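You operate a simulated robot arm through the tools that you are given. There is no shell and no other tool. Be economical: measure what you need, move in short steps, check, and stop when the job is done.

The job below is to be done with a simulated robot arm. You get a single attempt, and the scene is never put back.

JOB
Both tubes have slipped in the corner clamp: close the corner up again.
Fine: ease both knobs, push each tube to within 6 mm of home, long one first, wind both knobs till they grip; fingers out of the gaps.
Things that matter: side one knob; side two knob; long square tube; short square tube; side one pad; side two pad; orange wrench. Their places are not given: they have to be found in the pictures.

The check looks at the end state, three seconds after you hand in, the way a careful person would. Anything else that was tipped, shoved, dropped, spilled or broken makes it a failure.

ROBOT AND FRAMES
A 7-joint arm with a two-finger parallel gripper, fixed in place. Base frame: the origin is at the foot of the arm, x ahead of it, y to its left, z up. Lengths are in mm, angles in rad, forces in N, time in s.
With the tool pointing down near the work surface it reaches from about 240 to 680 mm from the base axis. Its first joint turns from -1.152 to 1.152 rad. Payload 2.4 kg.
The tool frame sits at the grasp point between the pads (the TCP): z along the fingers, y along the line on which they close. The tips reach 30 mm beyond it. The gripper opens to 94 mm. The fingers are 28 mm wide and 10 mm thick; the gripper's body (50 by 96 mm) begins 55 mm behind the TCP.
Orientation is that of the tool frame in the base frame, as a unit quaternion [x, y, z, w]. With the fingers straight down and closing along the base's y, the tool's x points along the base's -x, its y along +y and its z along -z.

CONTROLS
- The arm moves only by the tool apply_moves. Its argument "plan" is a list of rows, each a list of 3 entries, a list of its own where there are three numbers: the closure, from 0 (fully open) to 1 (shut), then the shift along the base's x, y, z in mm, then the turn, a rotation vector about the base's x, y, z in rad. In form: [[grip, [dx, dy, dz], [wx, wy, wz]], ...]. A call has 1 to 20 rows; each row is the pose to reach, as a shift and turn from the pose commanded when the call began. Each row takes 0.2 s and may step no farther than 50 mm and 0.15 rad from the row before; otherwise, or with a gripper value out of range, the whole call is refused. A pose out of reach is approached as far as the arm can. The call stops where the force on the tool passes 40 N (or 10 N more than at its start, if that is more) or the arm is blocked; 0.2 s more then pass. Each finger travels about 153 mm/s and halts on what it meets, pressing with about 24 N; the grip force reading is that of the motor and also rises with nothing between the fingers. The clock runs only during rows and for 0.2 s after the last one: add rows that repeat a pose to give the fingers time. The reply holds the time, the measured pose of the TCP, the force on the tool along the base axes, the opening and the grip force, in the units named above and with some noise.
- Cameras (640 x 400 px; columns grow to the right, rows downward): "scene" is fixed at [52.4, 490.9, 1444.4]; the picture's right is [-0.51, -0.86, 0.00], its down [-0.60, 0.35, -0.72] and it looks along [0.62, -0.36, -0.69] (base axes); focal length 364 px, centre (320, 200). "wrist" rides on the gripper at [-37, 0, -58] in the tool frame; the picture's right is [0.00, -1.00, 0.00], its down [0.97, 0.00, -0.24] and it looks along [0.24, 0.00, 0.97] (tool axes); focal length 218 px, centre (320, 200).
- snapshot(camera): a new picture of that camera. The clock stands still meanwhile.
- pixel_to_xyz(camera, pixels): for up to 12 pixels [column, row] of the newest picture of that camera ("zoom" is the newest enlarged one), the place [x, y, z] in the base frame of the surface seen there, good to about 2 mm, but the place of the scene camera against the robot may be out by one fixed shift of up to 18 mm in any direction. The clock stands still meanwhile.
- inspect(camera, box): a new picture of the part [left, top, right, bottom] of that camera's present view, enlarged. The clock stands still meanwhile.
- close_job(): hands the job in; it is judged then, once.

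Keep the steps short. Do not move on a guess: measure, check each grasp and each placing, and mend mistakes. In all there are 80 turns and 34 pictures (those below and enlarged ones count). Leave the gripper open and the arm clear of the work at the hand-in unless told otherwise, and finish with a single line.

The tools are called after "Call:" by a JSON object that holds its "name" and its "arguments". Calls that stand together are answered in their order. apply_moves: Moves the arm, as the interface text tells. Its arguments: {"type":"object","properties":{"plan":{"type":"array"}},"required":["plan"]} The other tools are called the same way: snapshot (camera) takes a picture; pixel_to_xyz (camera, pixels) gives the place of the surface under pixels of a picture; inspect (camera, box) takes an enlarged picture of a part of a camera's view; close_job () hands the job in.

At the start:

```text
clock: 0.0
ee_pos: [252.4, 207.8, 1106.3]
orientation: [0.0, 1.0, 0.0, 0.0]
force: [0.4, 0.6, 0.1]
finger_gap: 94.4
gripper_force: 0.0
```

scene: 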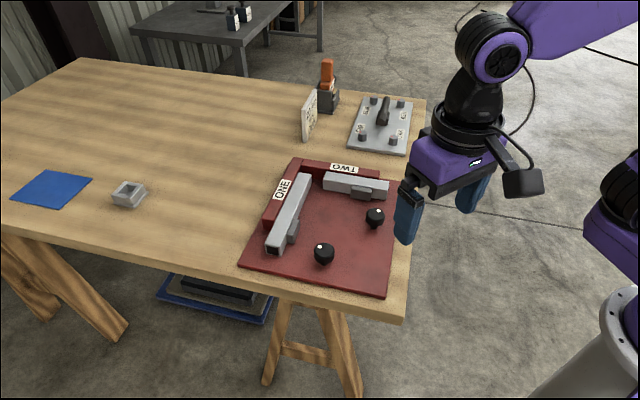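
wrist: 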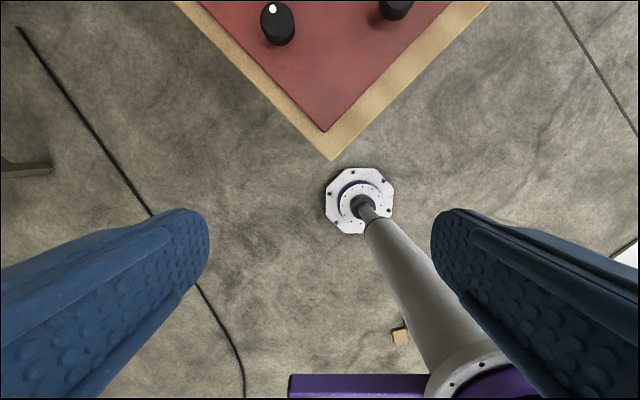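

I see the corner clamp in the scene at about columns 240-400, rows 155-300. I take an enlarged look at it.

Call:
{"name": "inspect", "arguments": {"camera": "scene", "box": [230, 145, 410, 300]}}

Call:
{"name": "inspect", "arguments": {"camera": "scene", "box": [290, 50, 420, 160]}}

```text
2.58 times, centred on (320, 222) of scene
```

zoom: 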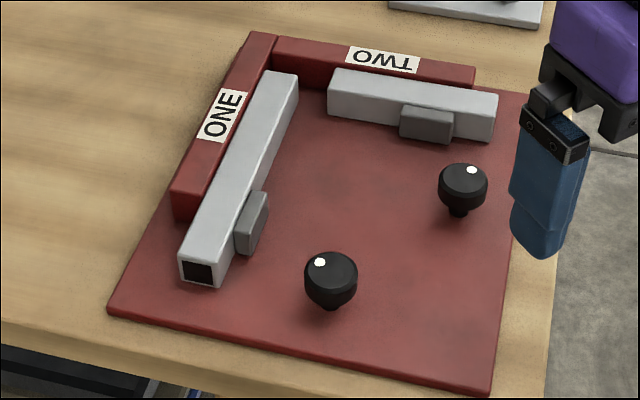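

```text
3.64 times, centred on (355, 105) of scene
```

zoom: 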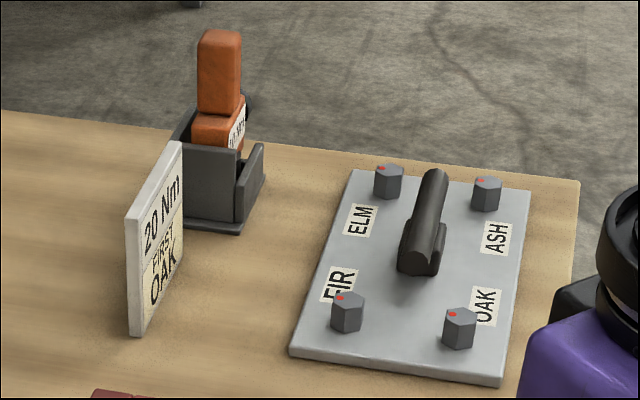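

I measure the clamp roughly in the scene picture: knob one at (324,252), knob two at (375,216), corner (290,162), plate corners, tube ends.

Call:
{"name": "pixel_to_xyz", "arguments": {"camera": "scene", "pixels": [[324, 250], [376, 216], [304, 176], [276, 240], [326, 175], [388, 186], [293, 232], [366, 192], [242, 265], [388, 296], [330, 235], [400, 180]]}}

```text
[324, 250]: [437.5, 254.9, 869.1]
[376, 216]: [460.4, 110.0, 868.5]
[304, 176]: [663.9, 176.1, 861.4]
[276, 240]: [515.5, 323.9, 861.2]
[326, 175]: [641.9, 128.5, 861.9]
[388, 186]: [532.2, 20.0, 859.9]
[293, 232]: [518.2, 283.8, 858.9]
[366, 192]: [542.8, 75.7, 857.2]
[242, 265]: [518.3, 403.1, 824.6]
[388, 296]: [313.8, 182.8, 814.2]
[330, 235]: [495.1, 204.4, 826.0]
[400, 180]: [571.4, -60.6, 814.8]
```

The clamp is turned about 45 deg on the bench; its top is at z about 860-870. I go over it at present height for a wrist picture.

Call:
{"name": "apply_moves", "arguments": {"plan": [[0, [45, -3, 0], [0, 0, 0]], [0, [90, -6, 0], [0, 0, 0]], [0, [135, -9, 0], [0, 0, 0]], [0, [180, -12, 0], [0, 0, 0]], [0, [225, -15, 0], [0, 0, 0]], [0, [268, -18, 0], [0, 0, 0]], [0, [268, -18, 0], [0, 0, 0]]]}}

Call:
{"name": "snapshot", "arguments": {"camera": "wrist"}}

```text
clock: 1.6
ee_pos: [519.6, 191.8, 1108.2]
orientation: [0.0, 1.0, 0.0, 0.0]
force: [0.8, 0.4, 0.2]
finger_gap: 94.1
gripper_force: 0.0
```

```text
29 pictures are left
```

wrist: 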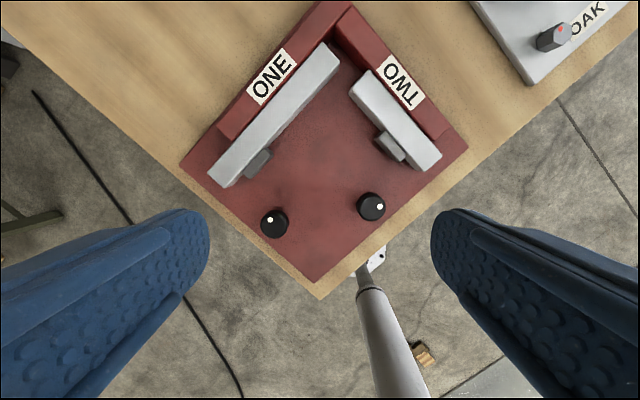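

A clear top view. I enlarge the clamp for measuring.

Call:
{"name": "inspect", "arguments": {"camera": "wrist", "box": [176, 0, 480, 190]}}

Call:
{"name": "pixel_to_xyz", "arguments": {"camera": "wrist", "pixels": [[274, 222], [371, 205], [269, 219], [380, 206], [325, 47], [341, 58], [214, 169], [233, 177], [357, 86], [375, 77], [424, 163], [437, 152]]}}

```text
2.11 times, centred on (328, 95) of wrist
```

zoom: 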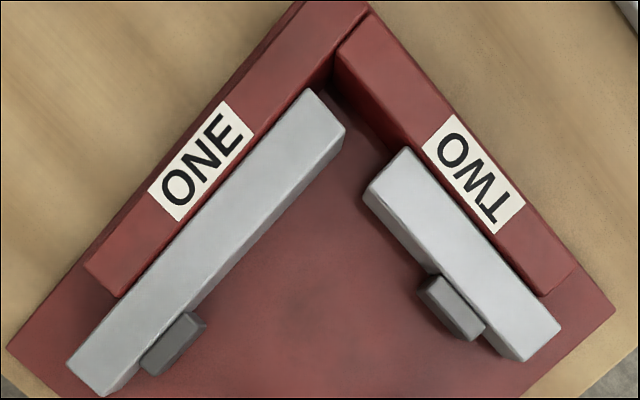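

```text
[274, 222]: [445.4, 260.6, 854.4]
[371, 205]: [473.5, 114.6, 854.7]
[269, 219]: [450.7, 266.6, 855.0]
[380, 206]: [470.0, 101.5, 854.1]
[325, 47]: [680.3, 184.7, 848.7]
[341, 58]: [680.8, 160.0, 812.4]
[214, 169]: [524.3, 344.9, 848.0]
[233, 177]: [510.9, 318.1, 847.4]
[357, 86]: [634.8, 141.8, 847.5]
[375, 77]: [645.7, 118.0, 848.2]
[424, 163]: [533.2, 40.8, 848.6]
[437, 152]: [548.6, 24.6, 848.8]
```

I measure the fences, pads, and tube ends in the enlarged picture.

Call:
{"name": "pixel_to_xyz", "arguments": {"camera": "zoom", "pixels": [[338, 48], [540, 288], [322, 72], [118, 290], [310, 94], [343, 130], [405, 152], [368, 190], [165, 345], [450, 308], [420, 155], [536, 292]]}}

Call:
{"name": "inspect", "arguments": {"camera": "wrist", "box": [240, 150, 420, 262]}}

```text
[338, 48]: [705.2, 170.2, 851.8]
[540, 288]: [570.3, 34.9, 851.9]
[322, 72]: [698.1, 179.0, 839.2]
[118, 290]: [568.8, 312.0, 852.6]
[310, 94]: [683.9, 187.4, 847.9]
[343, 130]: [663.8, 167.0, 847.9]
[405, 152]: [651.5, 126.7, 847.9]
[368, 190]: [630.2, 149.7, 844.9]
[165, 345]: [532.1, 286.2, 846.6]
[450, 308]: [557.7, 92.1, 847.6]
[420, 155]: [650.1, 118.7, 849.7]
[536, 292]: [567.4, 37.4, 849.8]
```

```text
3.56 times, centred on (330, 206) of wrist
```

zoom: 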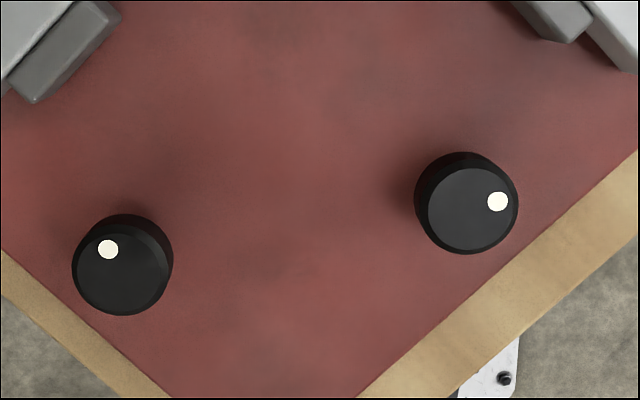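

Gaps by my reading: long tube end is about 28 mm from fence TWO, the short tube about 36 mm from the long tube's side. Now precise knob top centres (zoom (121,267) and (472,210)), dots, edges.

Call:
{"name": "pixel_to_xyz", "arguments": {"camera": "zoom", "pixels": [[121, 268], [108, 249], [78, 270], [162, 268], [472, 210], [497, 201], [432, 210], [512, 210], [300, 200], [80, 40], [565, 12]]}}

```text
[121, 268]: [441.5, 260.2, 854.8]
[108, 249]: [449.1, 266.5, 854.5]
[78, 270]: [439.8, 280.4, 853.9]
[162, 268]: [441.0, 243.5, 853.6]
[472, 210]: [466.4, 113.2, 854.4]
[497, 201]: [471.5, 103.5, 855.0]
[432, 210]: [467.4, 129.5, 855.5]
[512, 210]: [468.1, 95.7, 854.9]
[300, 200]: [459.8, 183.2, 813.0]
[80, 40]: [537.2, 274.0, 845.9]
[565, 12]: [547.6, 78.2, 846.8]
```

Knob one centre (441.5,261), top z 854; knob two (467,112.5). I go above knob one at z about 930, pre-turning -0.75 rad about z.

Call:
{"name": "apply_moves", "arguments": {"plan": [[0, [-20, 20, -40], [0, 0, -0.15]], [0, [-40, 40, -75], [0, 0, -0.3]], [0, [-60, 55, -110], [0, 0, -0.45]], [0, [-78, 70, -145], [0, 0, -0.6]], [0, [-78, 70, -178], [0, 0, -0.75]], [0, [-78, 70, -178], [0, 0, -0.75]]]}}

Call:
{"name": "snapshot", "arguments": {"camera": "wrist"}}

```text
clock: 3.0
ee_pos: [442.1, 259.7, 929.1]
orientation: [0.367, 0.93, -0.001, 0.0]
force: [0.1, -0.4, -0.4]
finger_gap: 94.1
gripper_force: 0.1
```

```text
26 pictures are left
```

wrist: 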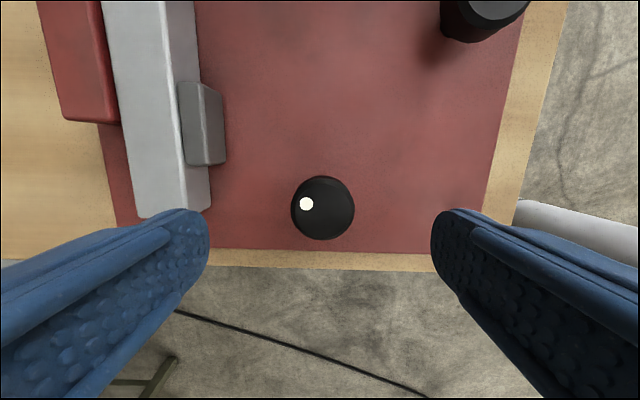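

Knob is between the fingers at (322,207), clear of pad and tube. I descend to TCP z 850 and close.

Call:
{"name": "apply_moves", "arguments": {"plan": [[0, [0, 1, -40], [0, 0, 0]], [0, [0, 1, -79], [0, 0, 0]], [0.4, [0, 1, -79], [0, 0, 0]], [0.7, [0, 1, -79], [0, 0, 0]], [0.7, [0, 1, -79], [0, 0, 0]]]}}

```text
clock: 4.2
ee_pos: [440.3, 259.6, 849.1]
orientation: [0.367, 0.93, -0.002, -0.002]
force: [-11.5, -8.3, -0.7]
finger_gap: 42.0
gripper_force: 44.9
```

Gripped on 42 mm. A small side force shows I am about 1 mm off; I ease by (-1,-1) and turn anticlockwise 0.6 rad.

Call:
{"name": "apply_moves", "arguments": {"plan": [[0.7, [-1, -1, 0], [0, 0, 0]], [0.7, [-1, -1, 0], [0, 0, 0.12]], [0.7, [-1, -1, 0], [0, 0, 0.24]], [0.7, [-1, -1, 0], [0, 0, 0.36]], [0.7, [-1, -1, 0], [0, 0, 0.48]], [0.7, [-1, -1, 0], [0, 0, 0.6]]]}}

Call:
{"name": "snapshot", "arguments": {"camera": "wrist"}}

```text
clock: 5.6
ee_pos: [440.6, 261.6, 848.9]
orientation: [0.072, 0.997, 0.001, -0.001]
force: [-2.2, 3.6, -34.7]
finger_gap: 41.8
gripper_force: 44.9
```

```text
25 pictures are left
```

wrist: 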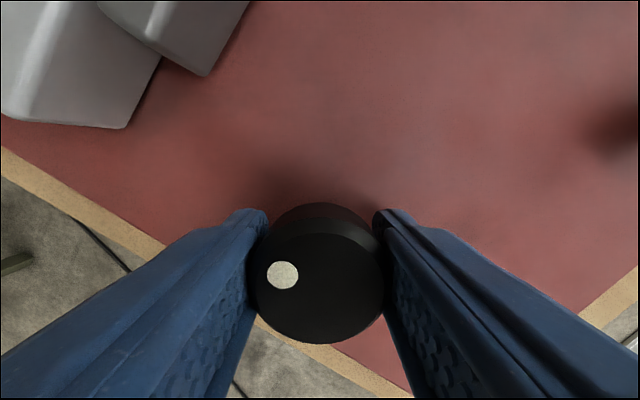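

The dot turned with the fingers. A vertical force of -35 N appeared, so the knob perhaps travels along its axis. I release, lift and look.

Call:
{"name": "apply_moves", "arguments": {"plan": [[0.4, [0, 0, 0], [0, 0, 0]], [0, [0, 0, 0], [0, 0, 0]], [0, [0, 0, 40], [0, 0, -0.15]], [0, [0, 0, 80], [0, 0, -0.3]], [0, [0, 0, 80], [0, 0, -0.45]], [0, [0, 0, 80], [0, 0, -0.6]]]}}

Call:
{"name": "snapshot", "arguments": {"camera": "wrist"}}

Call:
{"name": "pixel_to_xyz", "arguments": {"camera": "wrist", "pixels": [[322, 207], [200, 120], [190, 150], [322, 215]]}}

```text
clock: 7.0
ee_pos: [441.7, 260.6, 929.5]
orientation: [0.367, 0.93, 0.0, 0.0]
force: [-0.2, -0.1, -0.3]
finger_gap: 94.2
gripper_force: 0.0
```

```text
24 pictures are left
```

wrist: 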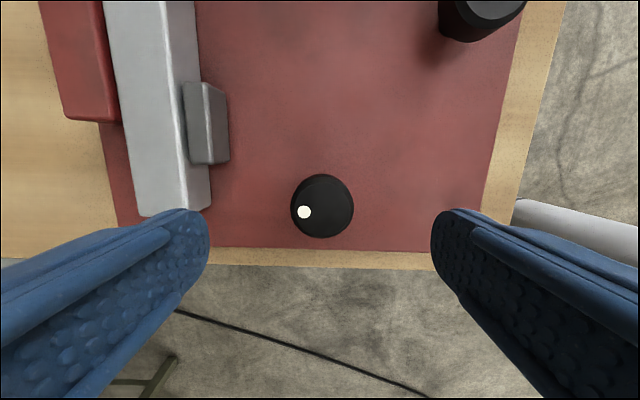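

```text
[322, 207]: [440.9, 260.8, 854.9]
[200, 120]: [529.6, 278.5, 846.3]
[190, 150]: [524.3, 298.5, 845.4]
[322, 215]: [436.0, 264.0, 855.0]
```

Anticlockwise does ease: the pad moved from cols 180-225 to 184-229. I enlarge pad one to see the gap.

Call:
{"name": "inspect", "arguments": {"camera": "wrist", "box": [80, 60, 260, 172]}}

```text
3.56 times, centred on (170, 116) of wrist
```

zoom: 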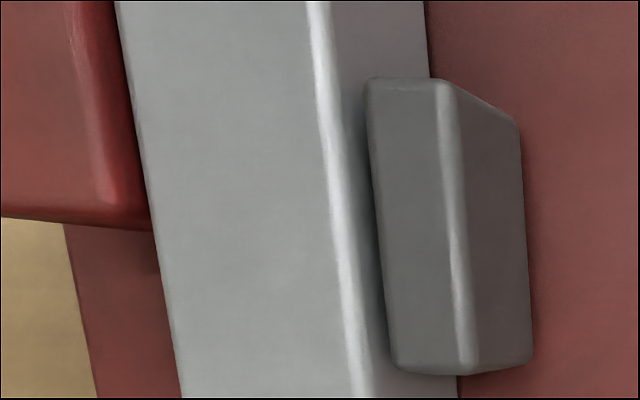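

Pad has a gap of about 2 mm. I ease the knob another 0.6 rad, gripping 3 mm higher.

Call:
{"name": "apply_moves", "arguments": {"plan": [[0, [-1, 0, -40], [0, 0, 0]], [0, [-1, 0, -76], [0, 0, 0]], [0.4, [-1, 0, -76], [0, 0, 0]], [0.7, [-1, 0, -76], [0, 0, 0]], [0.7, [-1, 0, -76], [0, 0, 0]], [0.7, [-1, 0, -76], [0, 0, 0.12]], [0.7, [-1, 0, -76], [0, 0, 0.24]], [0.7, [-1, 0, -76], [0, 0, 0.36]], [0.7, [-1, 0, -76], [0, 0, 0.48]], [0.7, [-1, 0, -76], [0, 0, 0.6]], [0.4, [-1, 0, -76], [0, 0, 0.6]], [0, [-1, 0, -76], [0, 0, 0.6]], [0, [-1, 0, -36], [0, 0, 0.45]], [0, [-1, 0, 0], [0, 0, 0.3]], [0, [0, 0, 0], [0, 0, 0.15]], [0, [0, 0, 0], [0, 0, 0]]]}}

Call:
{"name": "snapshot", "arguments": {"camera": "wrist"}}

```text
clock: 10.4
ee_pos: [441.4, 259.5, 930.2]
orientation: [0.367, 0.93, -0.001, 0.001]
force: [0.3, 0.0, 0.7]
finger_gap: 94.2
gripper_force: 0.0
```

```text
22 pictures are left
```

wrist: 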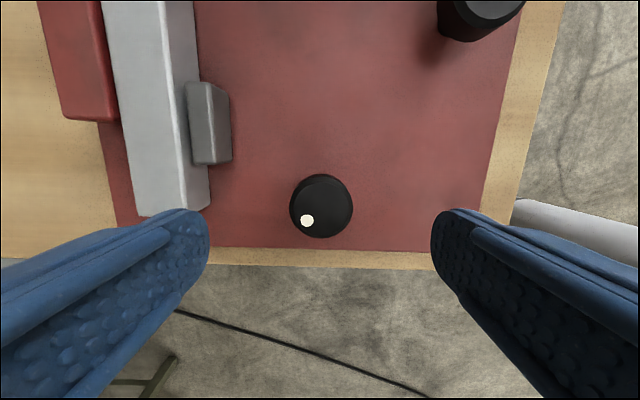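

Pad one now at cols 186-232, about 3.5 mm free. Now knob two: move over it at (467,112.5).

Call:
{"name": "apply_moves", "arguments": {"plan": [[0, [8, -45, 0], [0, 0, 0]], [0, [16, -90, 0], [0, 0, 0]], [0, [25, -135, 0], [0, 0, 0]], [0, [25, -148, 0], [0, 0, 0]], [0, [25, -148, 0], [0, 0, 0]]]}}

Call:
{"name": "snapshot", "arguments": {"camera": "wrist"}}

Call:
{"name": "pixel_to_xyz", "arguments": {"camera": "wrist", "pixels": [[322, 207], [292, 207], [352, 207], [322, 178], [322, 236]]}}

```text
clock: 11.6
ee_pos: [467.1, 112.6, 929.8]
orientation: [0.366, 0.931, 0.0, 0.0]
force: [-0.1, 0.1, -0.8]
finger_gap: 93.9
gripper_force: 0.2
```

```text
21 pictures are left
```

wrist: 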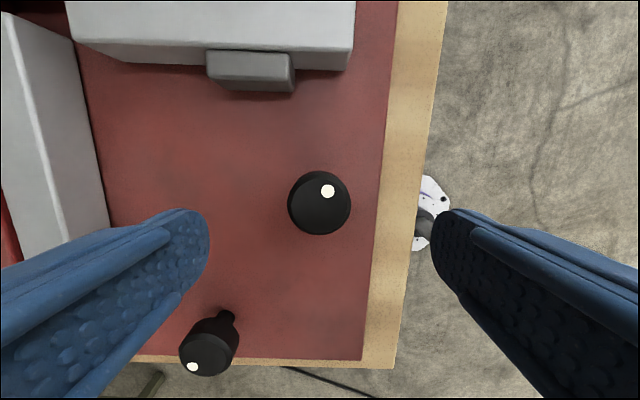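

```text
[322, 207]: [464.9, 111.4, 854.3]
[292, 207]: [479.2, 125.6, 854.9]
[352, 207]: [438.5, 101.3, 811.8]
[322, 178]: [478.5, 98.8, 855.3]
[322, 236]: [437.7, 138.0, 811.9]
```

Knob two centre about (468,111). I grip it and ease it anticlockwise 0.9 rad, release, rise, return.

Call:
{"name": "apply_moves", "arguments": {"plan": [[0, [1, -1.5, -40], [0, 0, 0]], [0, [1, -1.5, -76], [0, 0, 0]], [0.4, [1, -1.5, -76], [0, 0, 0]], [0.7, [1, -1.5, -76], [0, 0, 0]], [0.7, [1, -1.5, -76], [0, 0, 0]], [0.7, [1, -1.5, -76], [0, 0, 0.15]], [0.7, [1, -1.5, -76], [0, 0, 0.3]], [0.7, [1, -1.5, -76], [0, 0, 0.45]], [0.7, [1, -1.5, -76], [0, 0, 0.6]], [0.7, [1, -1.5, -76], [0, 0, 0.75]], [0.7, [1, -1.5, -76], [0, 0, 0.9]], [0.4, [1, -1.5, -76], [0, 0, 0.9]], [0, [1, -1.5, -76], [0, 0, 0.9]], [0, [0, 0, -36], [0, 0, 0.75]], [0, [0, 0, 0], [0, 0, 0.6]], [0, [0, 0, 0], [0, 0, 0.45]], [0, [0, 0, 0], [0, 0, 0.3]], [0, [0, 0, 0], [0, 0, 0.15]], [0, [0, 0, 0], [0, 0, 0]]]}}

Call:
{"name": "snapshot", "arguments": {"camera": "wrist"}}

```text
clock: 13.4
ee_pos: [468.1, 112.4, 852.9]
orientation: [0.174, 0.985, 0.001, 0.002]
force: [5.0, 2.0, -10.7]
finger_gap: 42.0
gripper_force: 44.9
stopped in row 8: the force on the tool passed its limit (the readings are from after the stop); the commanded pose is now the measured one
```

```text
20 pictures are left
```

wrist: 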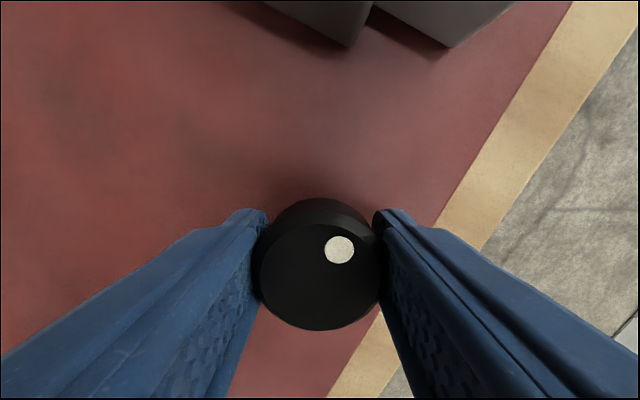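

It stopped on force after about 0.4 rad with the knob turning along. I release, rise and re-turn, then look at pad two.

Call:
{"name": "apply_moves", "arguments": {"plan": [[0.4, [0, 0, 0], [0, 0, 0]], [0, [0, 0, 0], [0, 0, 0]], [0, [0, 0, 40], [0, 0, -0.13]], [0, [-1, 0, 77], [0, 0, -0.27]], [0, [-1, 0, 77], [0, 0, -0.4]], [0, [-1, 0, 77], [0, 0, -0.4]]]}}

Call:
{"name": "snapshot", "arguments": {"camera": "wrist"}}

```text
clock: 14.8
ee_pos: [467.2, 112.0, 929.6]
orientation: [0.367, 0.93, 0.001, 0.002]
force: [0.3, -0.5, -0.7]
finger_gap: 93.8
gripper_force: 0.1
```

```text
19 pictures are left
```

wrist: 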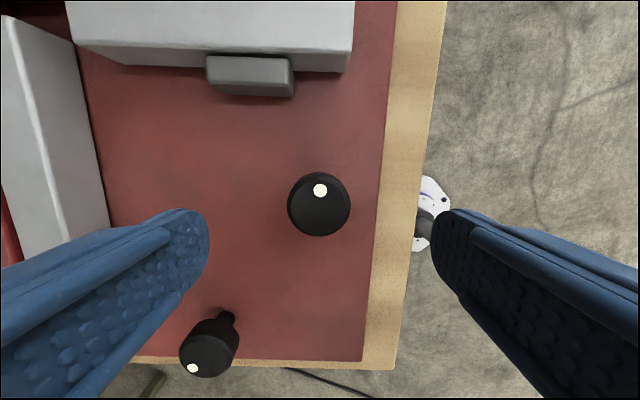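

Pad two moved back (rows 50-91 to 55-96). One more gentle easing of 0.48 rad in 0.08 steps.

Call:
{"name": "apply_moves", "arguments": {"plan": [[0, [0, -1, -40], [0, 0, 0]], [0, [0, -1, -75], [0, 0, 0]], [0.4, [0, -1, -75], [0, 0, 0]], [0.7, [0, -1, -75], [0, 0, 0]], [0.7, [0, -1, -75], [0, 0, 0]], [0.7, [0, -1, -75], [0, 0, 0.08]], [0.7, [0, -1, -75], [0, 0, 0.16]], [0.7, [0, -1, -75], [0, 0, 0.24]], [0.7, [0, -1, -75], [0, 0, 0.32]], [0.7, [0, -1, -75], [0, 0, 0.4]], [0.7, [0, -1, -75], [0, 0, 0.48]], [0.4, [0, -1, -75], [0, 0, 0.48]], [0, [0, -1, -75], [0, 0, 0.48]], [0, [0, -1, -36], [0, 0, 0.33]], [0, [0, 0, 0], [0, 0, 0.18]], [0, [0, 0, 0], [0, 0, 0.05]], [0, [0, 0, 0], [0, 0, 0]]]}}

Call:
{"name": "inspect", "arguments": {"camera": "wrist", "box": [0, 0, 400, 250]}}

```text
clock: 16.9
ee_pos: [467.5, 114.1, 853.7]
orientation: [0.2, 0.98, 0.002, 0.001]
force: [5.5, 2.9, -9.7]
finger_gap: 41.6
gripper_force: 44.8
stopped in row 10: the force on the tool passed its limit (the readings are from after the stop); the commanded pose is now the measured one
```

```text
1.60 times, centred on (200, 125) of wrist
```

zoom: 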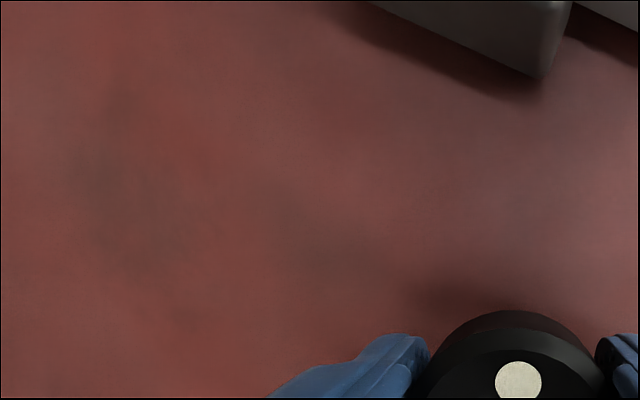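

Stopped on the same force after about 0.34 rad more; that should be enough. I release, rise and check, staying at height.

Call:
{"name": "apply_moves", "arguments": {"plan": [[0.4, [0, 0, 0], [0, 0, 0]], [0, [0, 0, 0], [0, 0, 0]], [0, [0, 0, 40], [0, 0, -0.13]], [0, [0, 0, 80], [0, 0, -0.27]], [0, [0, 45, 80], [0, 0, -0.34]], [0, [5, 90, 80], [0, 0, -0.34]], [0, [10, 135, 80], [0, 0, -0.34]], [0, [15, 180, 80], [0, 0, -0.34]], [0, [20, 220, 80], [0, 0, -0.34]], [0, [20, 240, 80], [0, 0, -0.34]], [0, [20, 240, 80], [0, 0, -0.34]]]}}

Call:
{"name": "snapshot", "arguments": {"camera": "wrist"}}

Call:
{"name": "inspect", "arguments": {"camera": "scene", "box": [300, 150, 410, 240]}}

```text
clock: 19.3
ee_pos: [486.8, 353.5, 935.5]
orientation: [0.364, 0.932, 0.001, 0.003]
force: [0.2, 0.2, -0.4]
finger_gap: 93.9
gripper_force: 0.1
```

```text
17 pictures are left
```

wrist: 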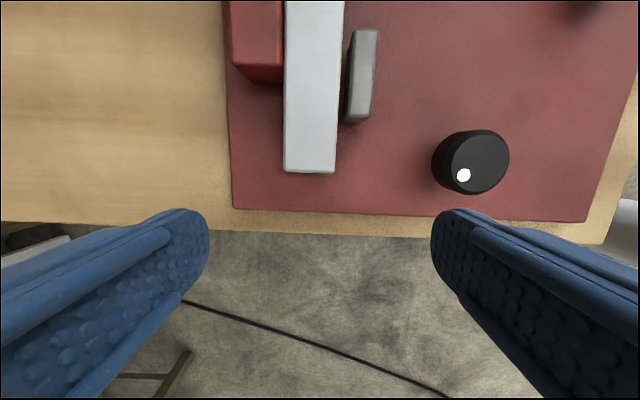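

```text
4.44 times, centred on (355, 195) of scene
```

zoom: 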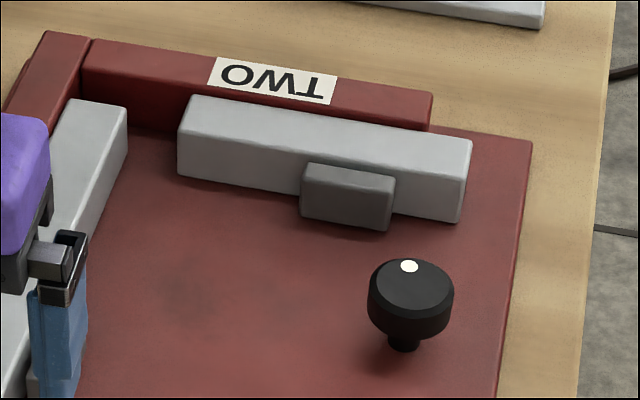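

Tube one's near end top edge runs (284,171)-(335,172). I measure it and the fence edge.

Call:
{"name": "pixel_to_xyz", "arguments": {"camera": "wrist", "pixels": [[287, 168], [333, 170], [310, 168], [289, 30], [341, 30], [280, 60], [260, 62], [347, 115], [357, 118], [255, 195], [310, 195]]}}

```text
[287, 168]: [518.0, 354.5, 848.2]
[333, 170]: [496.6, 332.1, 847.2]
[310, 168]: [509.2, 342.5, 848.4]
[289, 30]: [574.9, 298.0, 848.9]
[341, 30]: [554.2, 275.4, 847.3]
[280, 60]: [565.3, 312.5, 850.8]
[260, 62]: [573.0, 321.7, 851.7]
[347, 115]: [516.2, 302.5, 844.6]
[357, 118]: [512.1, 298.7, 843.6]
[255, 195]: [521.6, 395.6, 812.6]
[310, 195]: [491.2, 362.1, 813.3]
```

Tube one's end is centred at about (509,342), width 31, top 848. I place nearly closed fingers (10 mm gap) behind it on its axis at about (483,369), then down to TCP z 850.

Call:
{"name": "apply_moves", "arguments": {"plan": [[0.5, [-4, 15, 0], [0, 0, -0.045]], [0.89, [-4, 15, -40], [0, 0, -0.045]], [0.89, [-4, 15, -84], [0, 0, -0.045]], [0.89, [-4, 15, -84], [0, 0, -0.045]]]}}

Call:
{"name": "snapshot", "arguments": {"camera": "wrist"}}

```text
clock: 20.3
ee_pos: [482.3, 368.0, 850.2]
orientation: [0.384, 0.923, 0.002, 0.002]
force: [0.0, 0.4, -0.7]
finger_gap: 10.2
gripper_force: 0.0
```

```text
15 pictures are left
```

wrist: 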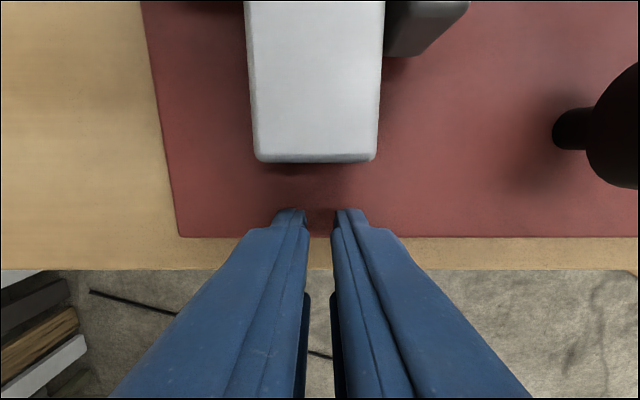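

Fingers are lined up with the tube end. I push along (0.70,-0.714) 40 mm in small steps (expecting contact at about 22).

Call:
{"name": "apply_moves", "arguments": {"plan": [[0.89, [5.6, -5.7, 0], [0, 0, 0]], [0.89, [11.2, -11.4, 0], [0, 0, 0]], [0.89, [14, -14.3, 0], [0, 0, 0]], [0.89, [16.8, -17.1, 0], [0, 0, 0]], [0.89, [19.6, -20, 0], [0, 0, 0]], [0.89, [22.4, -22.8, 0], [0, 0, 0]], [0.89, [25.2, -25.7, 0], [0, 0, 0]], [0.89, [28, -28.6, 0], [0, 0, 0]]]}}

Call:
{"name": "inspect", "arguments": {"camera": "scene", "box": [230, 145, 410, 300]}}

```text
clock: 22.1
ee_pos: [509.6, 339.7, 850.8]
orientation: [0.384, 0.923, 0.0, 0.002]
force: [-2.4, 1.8, 1.1]
finger_gap: 10.3
gripper_force: 0.0
```

```text
2.58 times, centred on (320, 222) of scene
```

zoom: 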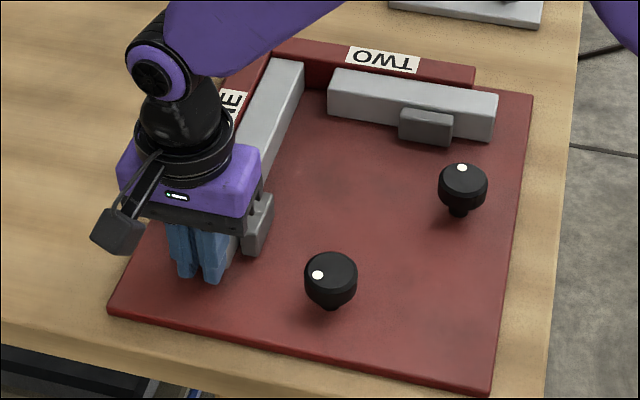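

The tube slides at about 3 N. I measure its far end against fence TWO in this enlarged picture.

Call:
{"name": "pixel_to_xyz", "arguments": {"camera": "zoom", "pixels": [[281, 63], [290, 65], [299, 67], [282, 55], [320, 62], [400, 73], [440, 79], [290, 75]]}}

```text
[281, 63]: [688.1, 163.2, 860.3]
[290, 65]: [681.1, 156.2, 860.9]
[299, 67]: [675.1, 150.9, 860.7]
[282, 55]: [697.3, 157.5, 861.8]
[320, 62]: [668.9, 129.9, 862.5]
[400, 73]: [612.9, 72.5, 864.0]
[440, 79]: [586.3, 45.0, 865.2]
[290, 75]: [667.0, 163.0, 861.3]
```

Far end about 9-11 mm from the fence. I push 7 mm more.

Call:
{"name": "apply_moves", "arguments": {"plan": [[0.89, [1.4, -1.4, 0], [0, 0, 0]], [0.89, [2.8, -2.9, 0], [0, 0, 0]], [0.89, [4.2, -4.3, 0], [0, 0, 0]], [0.89, [4.9, -5, 0], [0, 0, 0]], [0.89, [4.9, -5, 0], [0, 0, 0]]]}}

Call:
{"name": "inspect", "arguments": {"camera": "scene", "box": [285, 150, 375, 206]}}

```text
clock: 23.3
ee_pos: [511.3, 339.5, 851.6]
orientation: [0.379, 0.926, 0.001, 0.0]
force: [-25.3, 19.3, 10.5]
finger_gap: 12.1
gripper_force: 1.0
```

```text
7.11 times, centred on (330, 178) of scene
```

zoom: 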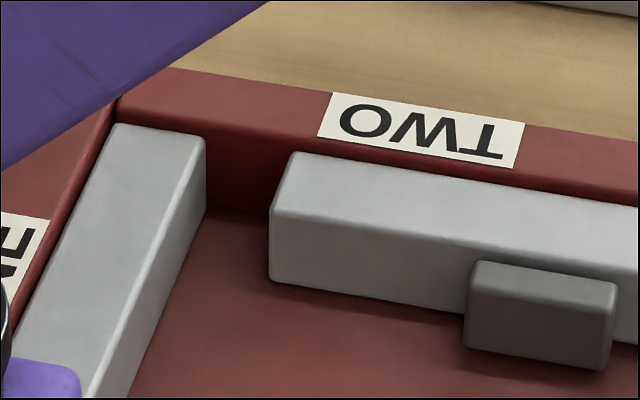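

Force rose to 32 N with little motion: the tube stopped. I back off 1 mm-wise first to relieve, and measure the gap at the far end in this picture.

Call:
{"name": "pixel_to_xyz", "arguments": {"camera": "zoom", "pixels": [[125, 128], [160, 133], [195, 138], [130, 122], [160, 125], [195, 130], [215, 125], [215, 140], [290, 157], [275, 210], [200, 160], [240, 150]]}}

Call:
{"name": "apply_moves", "arguments": {"plan": [[0.89, [-10, 10, 0], [0, 0, 0]], [0.89, [-22, 22, 0], [0, 0, 0]], [0.89, [-22, 22, 40], [0, 0, 0]], [0.89, [-22, 22, 80], [0, 0, 0]], [0.89, [-22, 22, 80], [0, 0, 0]]]}}

```text
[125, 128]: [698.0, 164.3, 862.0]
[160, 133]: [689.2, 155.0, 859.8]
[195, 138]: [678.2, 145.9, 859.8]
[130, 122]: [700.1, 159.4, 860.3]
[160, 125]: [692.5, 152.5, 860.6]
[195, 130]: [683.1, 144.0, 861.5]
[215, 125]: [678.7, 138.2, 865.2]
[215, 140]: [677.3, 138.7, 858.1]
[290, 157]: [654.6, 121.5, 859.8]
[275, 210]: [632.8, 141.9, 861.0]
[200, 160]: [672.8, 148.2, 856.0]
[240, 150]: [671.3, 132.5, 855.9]
```

```text
clock: 24.5
ee_pos: [495.0, 355.3, 931.7]
orientation: [0.384, 0.923, 0.001, 0.003]
force: [0.1, 0.3, 0.5]
finger_gap: 10.3
gripper_force: 0.1
```

In this camera's frame the tube end (s along axis 375.4-375.9) meets the fence face (375.1-375.3): tube one is home. Now I travel to behind tube two's free end, near (511,11), closing the fingers.

Call:
{"name": "apply_moves", "arguments": {"plan": [[1, [-10, -45, 0], [0, 0, 0]], [1, [-20, -90, 0], [0, 0, 0]], [1, [-20, -138, 0], [0, 0, 0]], [1, [-20, -186, 0], [0, 0, 0]], [1, [-10, -234, 0], [0, 0, 0]], [1, [0, -282, 0], [0, 0, 0]], [1, [10, -330, 0], [0, 0, 0]], [1, [16, -345, 0], [0, 0, 0]], [1, [16, -345, 0], [0, 0, 0]]]}}

Call:
{"name": "snapshot", "arguments": {"camera": "wrist"}}

```text
clock: 26.5
ee_pos: [510.2, 11.4, 931.7]
orientation: [0.383, 0.924, 0.001, 0.003]
force: [-0.9, -0.4, 0.7]
finger_gap: 0.0
gripper_force: 24.2
```

```text
12 pictures are left
```

wrist: 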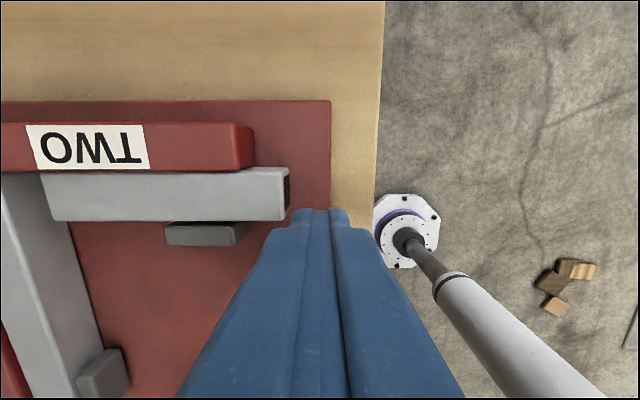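

Tube one's end abuts fence TWO (about (20,172)). I measure tube two's end (285,170-215), pad, fence, and tube one's side.

Call:
{"name": "pixel_to_xyz", "arguments": {"camera": "wrist", "pixels": [[284, 171], [283, 213], [284, 192], [45, 178], [52, 216], [42, 190], [60, 260], [20, 178], [220, 168], [200, 240], [38, 178], [240, 225]]}}

```text
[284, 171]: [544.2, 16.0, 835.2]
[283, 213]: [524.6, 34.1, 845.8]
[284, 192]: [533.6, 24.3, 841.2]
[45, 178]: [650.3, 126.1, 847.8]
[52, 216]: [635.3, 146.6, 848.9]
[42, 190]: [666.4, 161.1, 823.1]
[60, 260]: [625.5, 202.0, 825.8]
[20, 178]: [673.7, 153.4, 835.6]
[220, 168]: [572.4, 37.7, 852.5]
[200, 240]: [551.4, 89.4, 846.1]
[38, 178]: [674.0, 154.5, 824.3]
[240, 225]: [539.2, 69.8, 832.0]
```

Tube two's end is centred near (534,25). I shift 4 mm to line up, go down to z 850, and push 40 mm along (0.707,0.707), contact expected at about 16.

Call:
{"name": "apply_moves", "arguments": {"plan": [[1, [2.8, -2.8, 0], [0, 0, 0]], [1, [2.8, -2.8, -40], [0, 0, 0]], [1, [2.8, -2.8, -80], [0, 0, 0]], [1, [2.8, -2.8, -80], [0, 0, 0]], [1, [6.3, 0.7, -80], [0, 0, 0]], [1, [9.9, 4.3, -80], [0, 0, 0]], [1, [12.7, 7.1, -80], [0, 0, 0]], [1, [15.5, 9.9, -80], [0, 0, 0]], [1, [18.4, 12.8, -80], [0, 0, 0]], [1, [21.2, 15.6, -80], [0, 0, 0]], [1, [24, 18.4, -80], [0, 0, 0]], [1, [26.9, 21.3, -80], [0, 0, 0]], [1, [29, 23.4, -80], [0, 0, 0]], [1, [31.1, 25.5, -80], [0, 0, 0]]]}}

Call:
{"name": "inspect", "arguments": {"camera": "scene", "box": [285, 140, 425, 227]}}

```text
clock: 28.7
ee_pos: [524.8, 20.4, 849.9]
orientation: [0.387, 0.922, -0.004, -0.006]
force: [-4.7, -3.9, 2.7]
finger_gap: 0.0
gripper_force: 23.9
stopped in row 11: the force on the tool passed its limit (the readings are from after the stop); the commanded pose is now the measured one
```

```text
4.57 times, centred on (355, 184) of scene
```

zoom: 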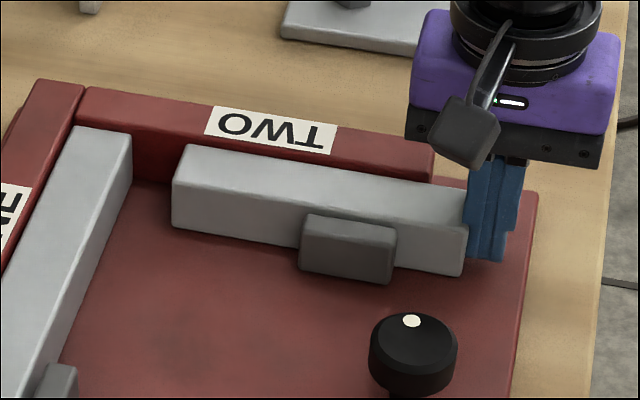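

Blocked at first contact: tube two did not move, so pad two is probably still holding. I back off, rise and look straight down into the pad-two gap from about (531,110).

Call:
{"name": "apply_moves", "arguments": {"plan": [[1, [-10, -10, 0], [0, 0, 0]], [1, [-10, -10, 40], [0, 0, 0]], [1, [-10, -10, 85], [0, 0, 0]], [0.5, [-5, 30, 85], [0, 0, 0]], [0, [0, 70, 85], [0, 0, 0]], [0, [6, 90, 85], [0, 0, 0]], [0, [6, 90, 85], [0, 0, 0]]]}}

Call:
{"name": "inspect", "arguments": {"camera": "wrist", "box": [200, 60, 440, 210]}}

```text
clock: 30.3
ee_pos: [531.7, 111.0, 934.5]
orientation: [0.387, 0.922, -0.003, -0.005]
force: [0.5, -0.6, 0.5]
finger_gap: 94.0
gripper_force: 0.0
```

```text
2.67 times, centred on (320, 135) of wrist
```

zoom: 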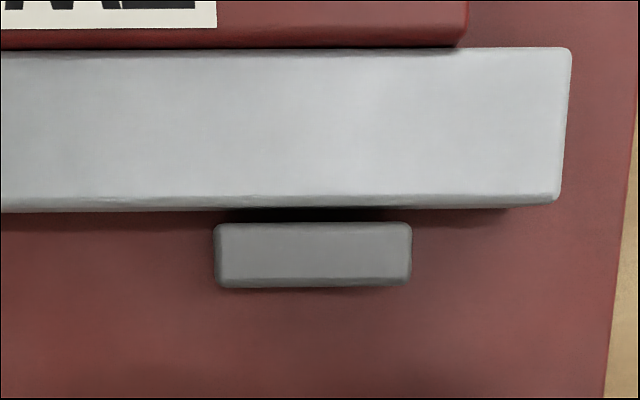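

Pad two is clearly free (about 3 mm gap). I measure the tube's end, edges and fence here, to see whether it moved and why it jammed.

Call:
{"name": "pixel_to_xyz", "arguments": {"camera": "zoom", "pixels": [[566, 55], [556, 195], [563, 125], [450, 55], [450, 195], [100, 60], [100, 205], [450, 38], [100, 40], [315, 228], [315, 200], [590, 200]]}}

Call:
{"name": "snapshot", "arguments": {"camera": "wrist"}}

```text
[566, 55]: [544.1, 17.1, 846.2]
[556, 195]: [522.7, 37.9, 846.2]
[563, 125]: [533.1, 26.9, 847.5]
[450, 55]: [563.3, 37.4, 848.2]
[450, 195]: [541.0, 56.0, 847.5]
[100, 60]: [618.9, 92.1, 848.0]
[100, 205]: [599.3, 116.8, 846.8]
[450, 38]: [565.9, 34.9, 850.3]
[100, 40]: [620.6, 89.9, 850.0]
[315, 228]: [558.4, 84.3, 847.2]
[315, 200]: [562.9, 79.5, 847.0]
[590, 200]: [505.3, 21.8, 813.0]
```

```text
9 pictures are left
```

wrist: 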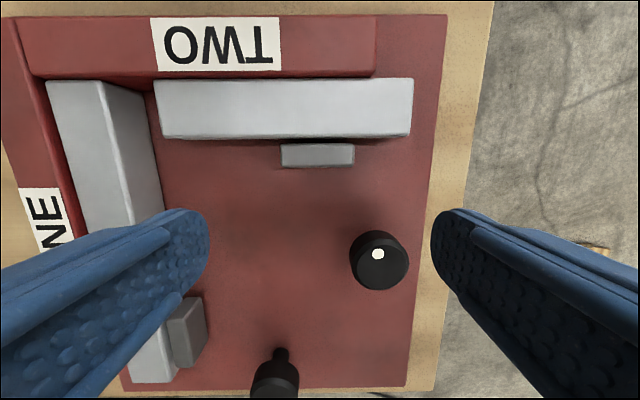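

The tube sits free of the pad yet holds over 40 N, and knob two was eased only about 0.65 rad against 0.85 for knob one. I ease knob two further: over to (468,111), grip and turn 0.3 rad anticlockwise slowly, then open.

Call:
{"name": "apply_moves", "arguments": {"plan": [[0, [-32, 0, 0], [0, 0, 0]], [0, [-63.5, 0.5, 0], [0, 0, 0]], [0, [-63.5, 0.5, 0], [0, 0, 0]], [0, [-63.5, 0.5, -40], [0, 0, 0]], [0, [-63.5, 0.5, -80], [0, 0, 0]], [0.4, [-63.5, 0.5, -80], [0, 0, 0]], [0.62, [-63.5, 0.5, -80], [0, 0, 0]], [0.62, [-63.5, 0.5, -80], [0, 0, 0]], [0.62, [-63.5, 0.5, -80], [0, 0, 0.08]], [0.62, [-63.5, 0.5, -80], [0, 0, 0.16]], [0.62, [-63.5, 0.5, -80], [0, 0, 0.24]], [0.62, [-63.5, 0.5, -80], [0, 0, 0.32]]]}}

```text
clock: 32.9
ee_pos: [468.1, 112.8, 853.5]
orientation: [0.233, 0.973, -0.004, -0.005]
force: [-4.6, 16.7, -32.8]
finger_gap: 40.6
gripper_force: 44.9
```

Turned 0.32 rad with no stop. I open, turn back and repeat once more, lowering nothing.

Call:
{"name": "apply_moves", "arguments": {"plan": [[0.3, [0, 0, 0], [0, 0, 0]], [0, [0, 0, 0], [0, 0, 0]], [0, [0, -1, 0], [0, 0, -0.15]], [0, [0, -1, 0], [0, 0, -0.3]], [0, [0, -1, 0], [0, 0, -0.3]], [0.4, [0, -1, 0], [0, 0, -0.3]], [0.65, [0, -1, 0], [0, 0, -0.3]], [0.65, [0, -1, 0], [0, 0, -0.3]], [0.65, [0, -1, 0], [0, 0, -0.22]], [0.65, [0, -1, 0], [0, 0, -0.14]], [0.65, [0, -1, 0], [0, 0, -0.06]], [0.65, [0, -1, 0], [0, 0, 0]], [0.3, [0, -1, 0], [0, 0, 0]], [0, [0, -1, 0], [0, 0, 0]], [0, [0, 0, 40], [0, 0, -0.15]], [0, [0, 0, 80], [0, 0, -0.3]], [0, [0, 0, 80], [0, 0, -0.3]]]}}

Call:
{"name": "inspect", "arguments": {"camera": "wrist", "box": [60, 0, 380, 240]}}

```text
clock: 36.5
ee_pos: [467.9, 110.4, 935.9]
orientation: [0.379, 0.925, -0.004, -0.006]
force: [-0.5, 0.2, 1.0]
finger_gap: 94.3
gripper_force: 0.0
```

```text
1.67 times, centred on (220, 120) of wrist
```

zoom: 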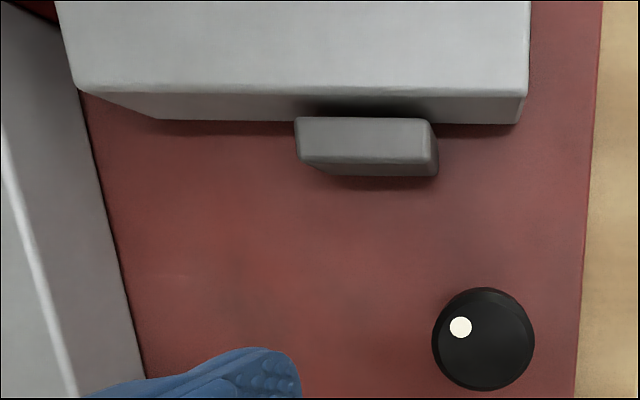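

Pad two is now well clear. I go back behind tube two at (513,8.5), down to z 850, fingers shut, and push along (0.707,0.707).

Call:
{"name": "apply_moves", "arguments": {"plan": [[0.5, [20, -40, 0], [0, 0, -0.02]], [1, [35, -75, 0], [0, 0, -0.02]], [1, [45, -102, 0], [0, 0, -0.02]], [1, [45, -102, -43], [0, 0, -0.02]], [1, [45, -102, -86], [0, 0, -0.02]], [1, [45, -102, -86], [0, 0, -0.02]], [1, [52, -95, -86], [0, 0, -0.02]], [1, [55, -92, -86], [0, 0, -0.02]], [1, [57, -90, -86], [0, 0, -0.02]], [1, [59, -88, -86], [0, 0, -0.02]], [1, [61, -86, -86], [0, 0, -0.02]], [1, [61, -86, -86], [0, 0, -0.02]]]}}

```text
clock: 39.1
ee_pos: [529.2, 24.8, 848.1]
orientation: [0.386, 0.922, -0.003, -0.005]
force: [-0.7, -0.2, 0.7]
finger_gap: 0.0
gripper_force: 23.9
```

Now it passes the old stop with almost no force: the tube slides. I push 20 mm more.

Call:
{"name": "apply_moves", "arguments": {"plan": [[1, [2, 2, 0], [0, 0, 0]], [1, [4, 4, 0], [0, 0, 0]], [1, [6, 6, 0], [0, 0, 0]], [1, [8, 8, 0], [0, 0, 0]], [1, [10, 10, 0], [0, 0, 0]], [1, [12, 12, 0], [0, 0, 0]], [1, [14, 14, 0], [0, 0, 0]], [1, [14, 14, 0], [0, 0, 0]]]}}

Call:
{"name": "inspect", "arguments": {"camera": "scene", "box": [285, 140, 425, 227]}}

```text
clock: 40.9
ee_pos: [542.7, 39.7, 849.4]
orientation: [0.387, 0.922, -0.003, -0.005]
force: [-0.1, -1.3, -0.4]
finger_gap: 0.3
gripper_force: 23.7
```

```text
4.57 times, centred on (355, 184) of scene
```

zoom: 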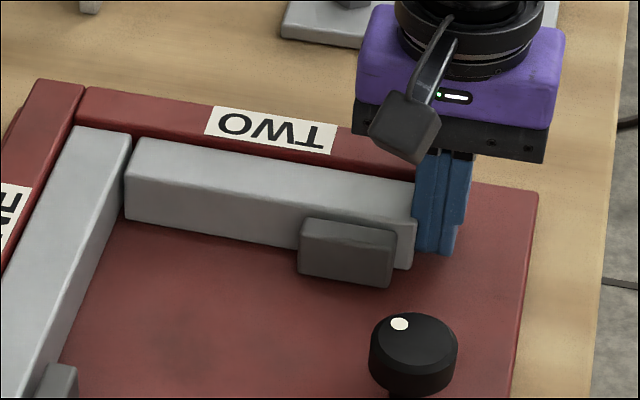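

Tube two is close to tube one. I measure the remaining gap.

Call:
{"name": "pixel_to_xyz", "arguments": {"camera": "zoom", "pixels": [[128, 137], [123, 150], [114, 170], [141, 143], [135, 155], [130, 168]]}}

```text
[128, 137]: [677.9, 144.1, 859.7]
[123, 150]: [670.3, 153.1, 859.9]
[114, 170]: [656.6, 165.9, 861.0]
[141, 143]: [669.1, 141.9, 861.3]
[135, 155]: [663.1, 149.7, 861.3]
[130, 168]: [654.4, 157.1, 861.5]
```

Gap about 7 mm. I push 6 mm in short steps.

Call:
{"name": "apply_moves", "arguments": {"plan": [[1, [1.4, 1.4, 0], [0, 0, 0]], [1, [2.8, 2.8, 0], [0, 0, 0]], [1, [3.5, 3.5, 0], [0, 0, 0]], [1, [4.2, 4.2, 0], [0, 0, 0]], [1, [4.2, 4.2, 0], [0, 0, 0]]]}}

```text
clock: 42.1
ee_pos: [547.6, 41.8, 848.2]
orientation: [0.388, 0.922, -0.004, -0.006]
force: [-8.8, -9.3, 1.9]
finger_gap: 0.2
gripper_force: 24.3
```

13 N now: contact with tube one. One small 1.5 mm nudge more to confirm.

Call:
{"name": "apply_moves", "arguments": {"plan": [[1, [0.5, 0.5, 0], [0, 0, 0]], [1, [1, 1, 0], [0, 0, 0]], [1, [1, 1, 0], [0, 0, 0]]]}}

```text
clock: 42.9
ee_pos: [547.0, 41.6, 848.4]
orientation: [0.387, 0.922, -0.004, -0.007]
force: [-17.3, -20.0, 4.0]
finger_gap: 0.3
gripper_force: 24.0
```

Stiff: tube two is home against tube one. I back off, rise, and go to above knob one (441,260.5), turning +0.75 rad on the way so that there is room to wind clockwise.

Call:
{"name": "apply_moves", "arguments": {"plan": [[1, [-10, -10, 0], [0, 0, 0]], [1, [-14, -14, 40], [0, 0, 0]], [0.5, [-14, -14, 87], [0, 0, 0]], [0, [-35, 25, 87], [0, 0, 0.15]], [0, [-55, 70, 87], [0, 0, 0.3]], [0, [-75, 115, 87], [0, 0, 0.45]], [0, [-95, 160, 87], [0, 0, 0.6]], [0, [-106, 205, 87], [0, 0, 0.75]], [0, [-106, 219, 87], [0, 0, 0.75]], [0, [-106, 219, 87], [0, 0, 0.75]]]}}

Call:
{"name": "snapshot", "arguments": {"camera": "wrist"}}

```text
clock: 45.1
ee_pos: [443.0, 264.1, 936.0]
orientation: [0.022, 1.0, -0.005, -0.004]
force: [0.1, 0.3, -0.1]
finger_gap: 93.9
gripper_force: 0.1
```

```text
6 pictures are left
```

wrist: 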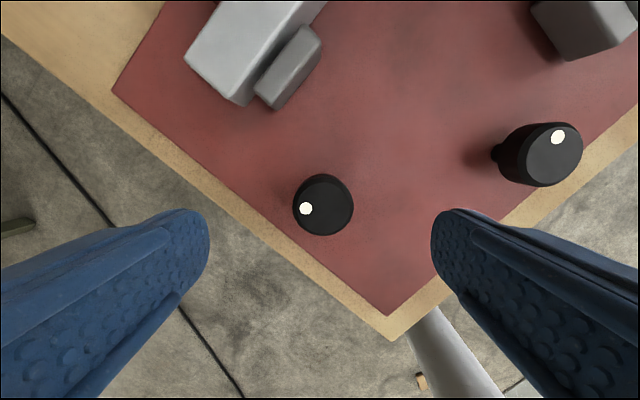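

Knob one's dot now points left (+y). I descend, grip and wind clockwise 0.56 rad.

Call:
{"name": "apply_moves", "arguments": {"plan": [[0, [-2, -3, -43], [0, 0, 0]], [0, [-2, -3, -83], [0, 0, 0]], [0, [-2, -3, -83], [0, 0, 0]], [0.4, [-2, -3, -83], [0, 0, 0]], [0.65, [-2, -3, -83], [0, 0, 0]], [0.65, [-2, -3, -83], [0, 0, 0]], [0.65, [-2, -3, -83], [0, 0, -0.08]], [0.65, [-2, -3, -83], [0, 0, -0.16]], [0.65, [-2, -3, -83], [0, 0, -0.24]], [0.65, [-2, -3, -83], [0, 0, -0.32]], [0.65, [-2, -3, -83], [0, 0, -0.4]], [0.65, [-2, -3, -83], [0, 0, -0.48]], [0.65, [-2, -3, -83], [0, 0, -0.56]]]}}

```text
clock: 47.9
ee_pos: [440.5, 261.0, 852.9]
orientation: [0.299, 0.954, -0.003, -0.005]
force: [-3.7, 7.4, -2.5]
finger_gap: 42.1
gripper_force: 44.6
```

No resistance yet; I continue 0.48 rad clockwise in the same grip.

Call:
{"name": "apply_moves", "arguments": {"plan": [[0.65, [0, 0, 0], [0, 0, -0.08]], [0.65, [0, 0, 0], [0, 0, -0.16]], [0.65, [0, 0, 0], [0, 0, -0.24]], [0.65, [0, 0, 0], [0, 0, -0.32]], [0.65, [0, 0, 0], [0, 0, -0.4]], [0.65, [0, 0, 0], [0, 0, -0.48]]]}}

Call:
{"name": "snapshot", "arguments": {"camera": "wrist"}}

```text
clock: 49.3
ee_pos: [438.9, 260.0, 853.6]
orientation: [0.517, 0.856, -0.003, -0.006]
force: [-16.5, 2.2, 15.0]
finger_gap: 41.7
gripper_force: 44.9
```

```text
5 pictures are left
```

wrist: 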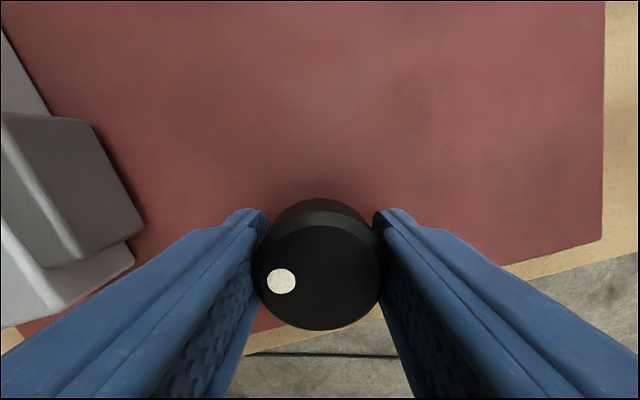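

Knob is about back at its first angle. Pad one looks at the tube; I wind another 0.4 rad to make it grip.

Call:
{"name": "apply_moves", "arguments": {"plan": [[0.7, [1, 0, 0], [0, 0, -0.08]], [0.7, [1, 0, 0], [0, 0, -0.16]], [0.7, [1, 0, 0], [0, 0, -0.24]], [0.7, [1, 0, 0], [0, 0, -0.32]], [0.7, [1, 0, 0], [0, 0, -0.4]]]}}

```text
clock: 50.5
ee_pos: [439.0, 260.1, 852.8]
orientation: [0.675, 0.737, -0.005, -0.006]
force: [-30.0, 1.6, 20.7]
finger_gap: 42.1
gripper_force: 44.5
```

Side force grows to 30 N and lift to 21 N: it seems tight or the fingers slip. I release, rise, turn to the same view as the first hover and compare.

Call:
{"name": "apply_moves", "arguments": {"plan": [[0.3, [0, 0, 0], [0, 0, 0]], [0, [0, 0, 0], [0, 0, 0]], [0, [1, 0, 40], [0, 0, 0.15]], [0, [2, 0, 77], [0, 0, 0.3]], [0, [2, 0, 77], [0, 0, 0.45]], [0, [2, 0, 77], [0, 0, 0.6]], [0, [2, 0, 77], [0, 0, 0.73]], [0, [2, 0, 77], [0, 0, 0.73]]]}}

Call:
{"name": "snapshot", "arguments": {"camera": "wrist"}}

```text
clock: 52.3
ee_pos: [444.1, 259.6, 929.4]
orientation: [0.367, 0.93, -0.003, -0.005]
force: [-0.8, -0.1, -0.6]
finger_gap: 94.2
gripper_force: 0.1
```

```text
4 pictures are left
```

wrist: 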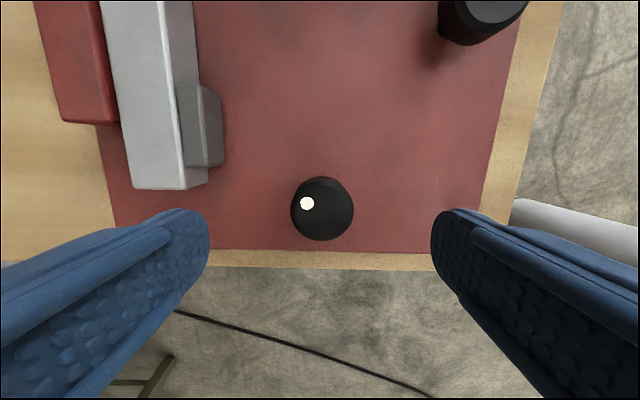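

Dot is back at its first place (306,203) and pad one at cols 178-224, a touch tighter than at the start; the fingers slipped over a tight knob. Now knob two: over to (468,111) turning +0.75, then down, grip, and wind.

Call:
{"name": "apply_moves", "arguments": {"plan": [[0, [6, -37, 0], [0, 0, 0.15]], [0, [12, -74, 0], [0, 0, 0.3]], [0, [18, -111, 0], [0, 0, 0.45]], [0, [24, -148, 0], [0, 0, 0.6]], [0, [24, -148, 0], [0, 0, 0.75]], [0, [24, -148, 0], [0, 0, 0.75]], [0, [24, -148, -40], [0, 0, 0.75]], [0, [24, -148, -76], [0, 0, 0.75]], [0.4, [24, -148, -76], [0, 0, 0.75]], [0.65, [24, -148, -76], [0, 0, 0.75]], [0.65, [24, -148, -76], [0, 0, 0.75]], [0.65, [24, -148, -76], [0, 0, 0.67]], [0.65, [24, -148, -76], [0, 0, 0.59]], [0.65, [24, -148, -76], [0, 0, 0.51]], [0.65, [24, -148, -76], [0, 0, 0.43]], [0.65, [24, -148, -76], [0, 0, 0.35]], [0.65, [24, -148, -76], [0, 0, 0.27]]]}}

```text
clock: 55.9
ee_pos: [467.0, 113.3, 851.6]
orientation: [0.24, 0.971, -0.005, -0.006]
force: [1.1, 21.5, -31.9]
finger_gap: 41.8
gripper_force: 45.0
```

Turning goes on but with 38 N side load from a small off-centre; I re-grip centred (open, shift y -1, close), then continue.

Call:
{"name": "apply_moves", "arguments": {"plan": [[0.3, [0, 0, 0], [0, 0, 0]], [0, [1, -1, 2], [0, 0, 0]], [0.3, [1, -1, 2], [0, 0, 0]], [0.65, [1, -1, 2], [0, 0, 0]], [0.65, [1, -1, 2], [0, 0, 0]], [0.65, [1, -1, 2], [0, 0, -0.08]], [0.65, [1, -1, 2], [0, 0, -0.16]], [0.65, [1, -1, 2], [0, 0, -0.24]], [0.65, [1, -1, 2], [0, 0, -0.32]], [0.65, [1, -1, 2], [0, 0, -0.4]], [0.65, [1, -1, 2], [0, 0, -0.48]]]}}

```text
clock: 58.3
ee_pos: [467.6, 110.5, 855.1]
orientation: [0.464, 0.886, -0.003, -0.005]
force: [-6.3, 0.1, 18.9]
finger_gap: 42.3
gripper_force: 45.1
```

About 0.96 rad wound. I continue 0.48 rad.

Call:
{"name": "apply_moves", "arguments": {"plan": [[0.7, [0, 0, 0], [0, 0, -0.08]], [0.7, [0, 0, 0], [0, 0, -0.16]], [0.7, [0, 0, 0], [0, 0, -0.24]], [0.7, [0, 0, 0], [0, 0, -0.32]], [0.7, [0, 0, 0], [0, 0, -0.4]], [0.7, [0, 0, 0], [0, 0, -0.48]]]}}

```text
clock: 59.6
ee_pos: [466.8, 109.5, 855.5]
orientation: [0.641, 0.767, -0.003, -0.008]
force: [-5.8, -1.8, 8.6]
finger_gap: 42.2
gripper_force: 45.2
stopped in row 6: the force on the tool passed its limit (the readings are from after the stop); the commanded pose is now the measured one
```

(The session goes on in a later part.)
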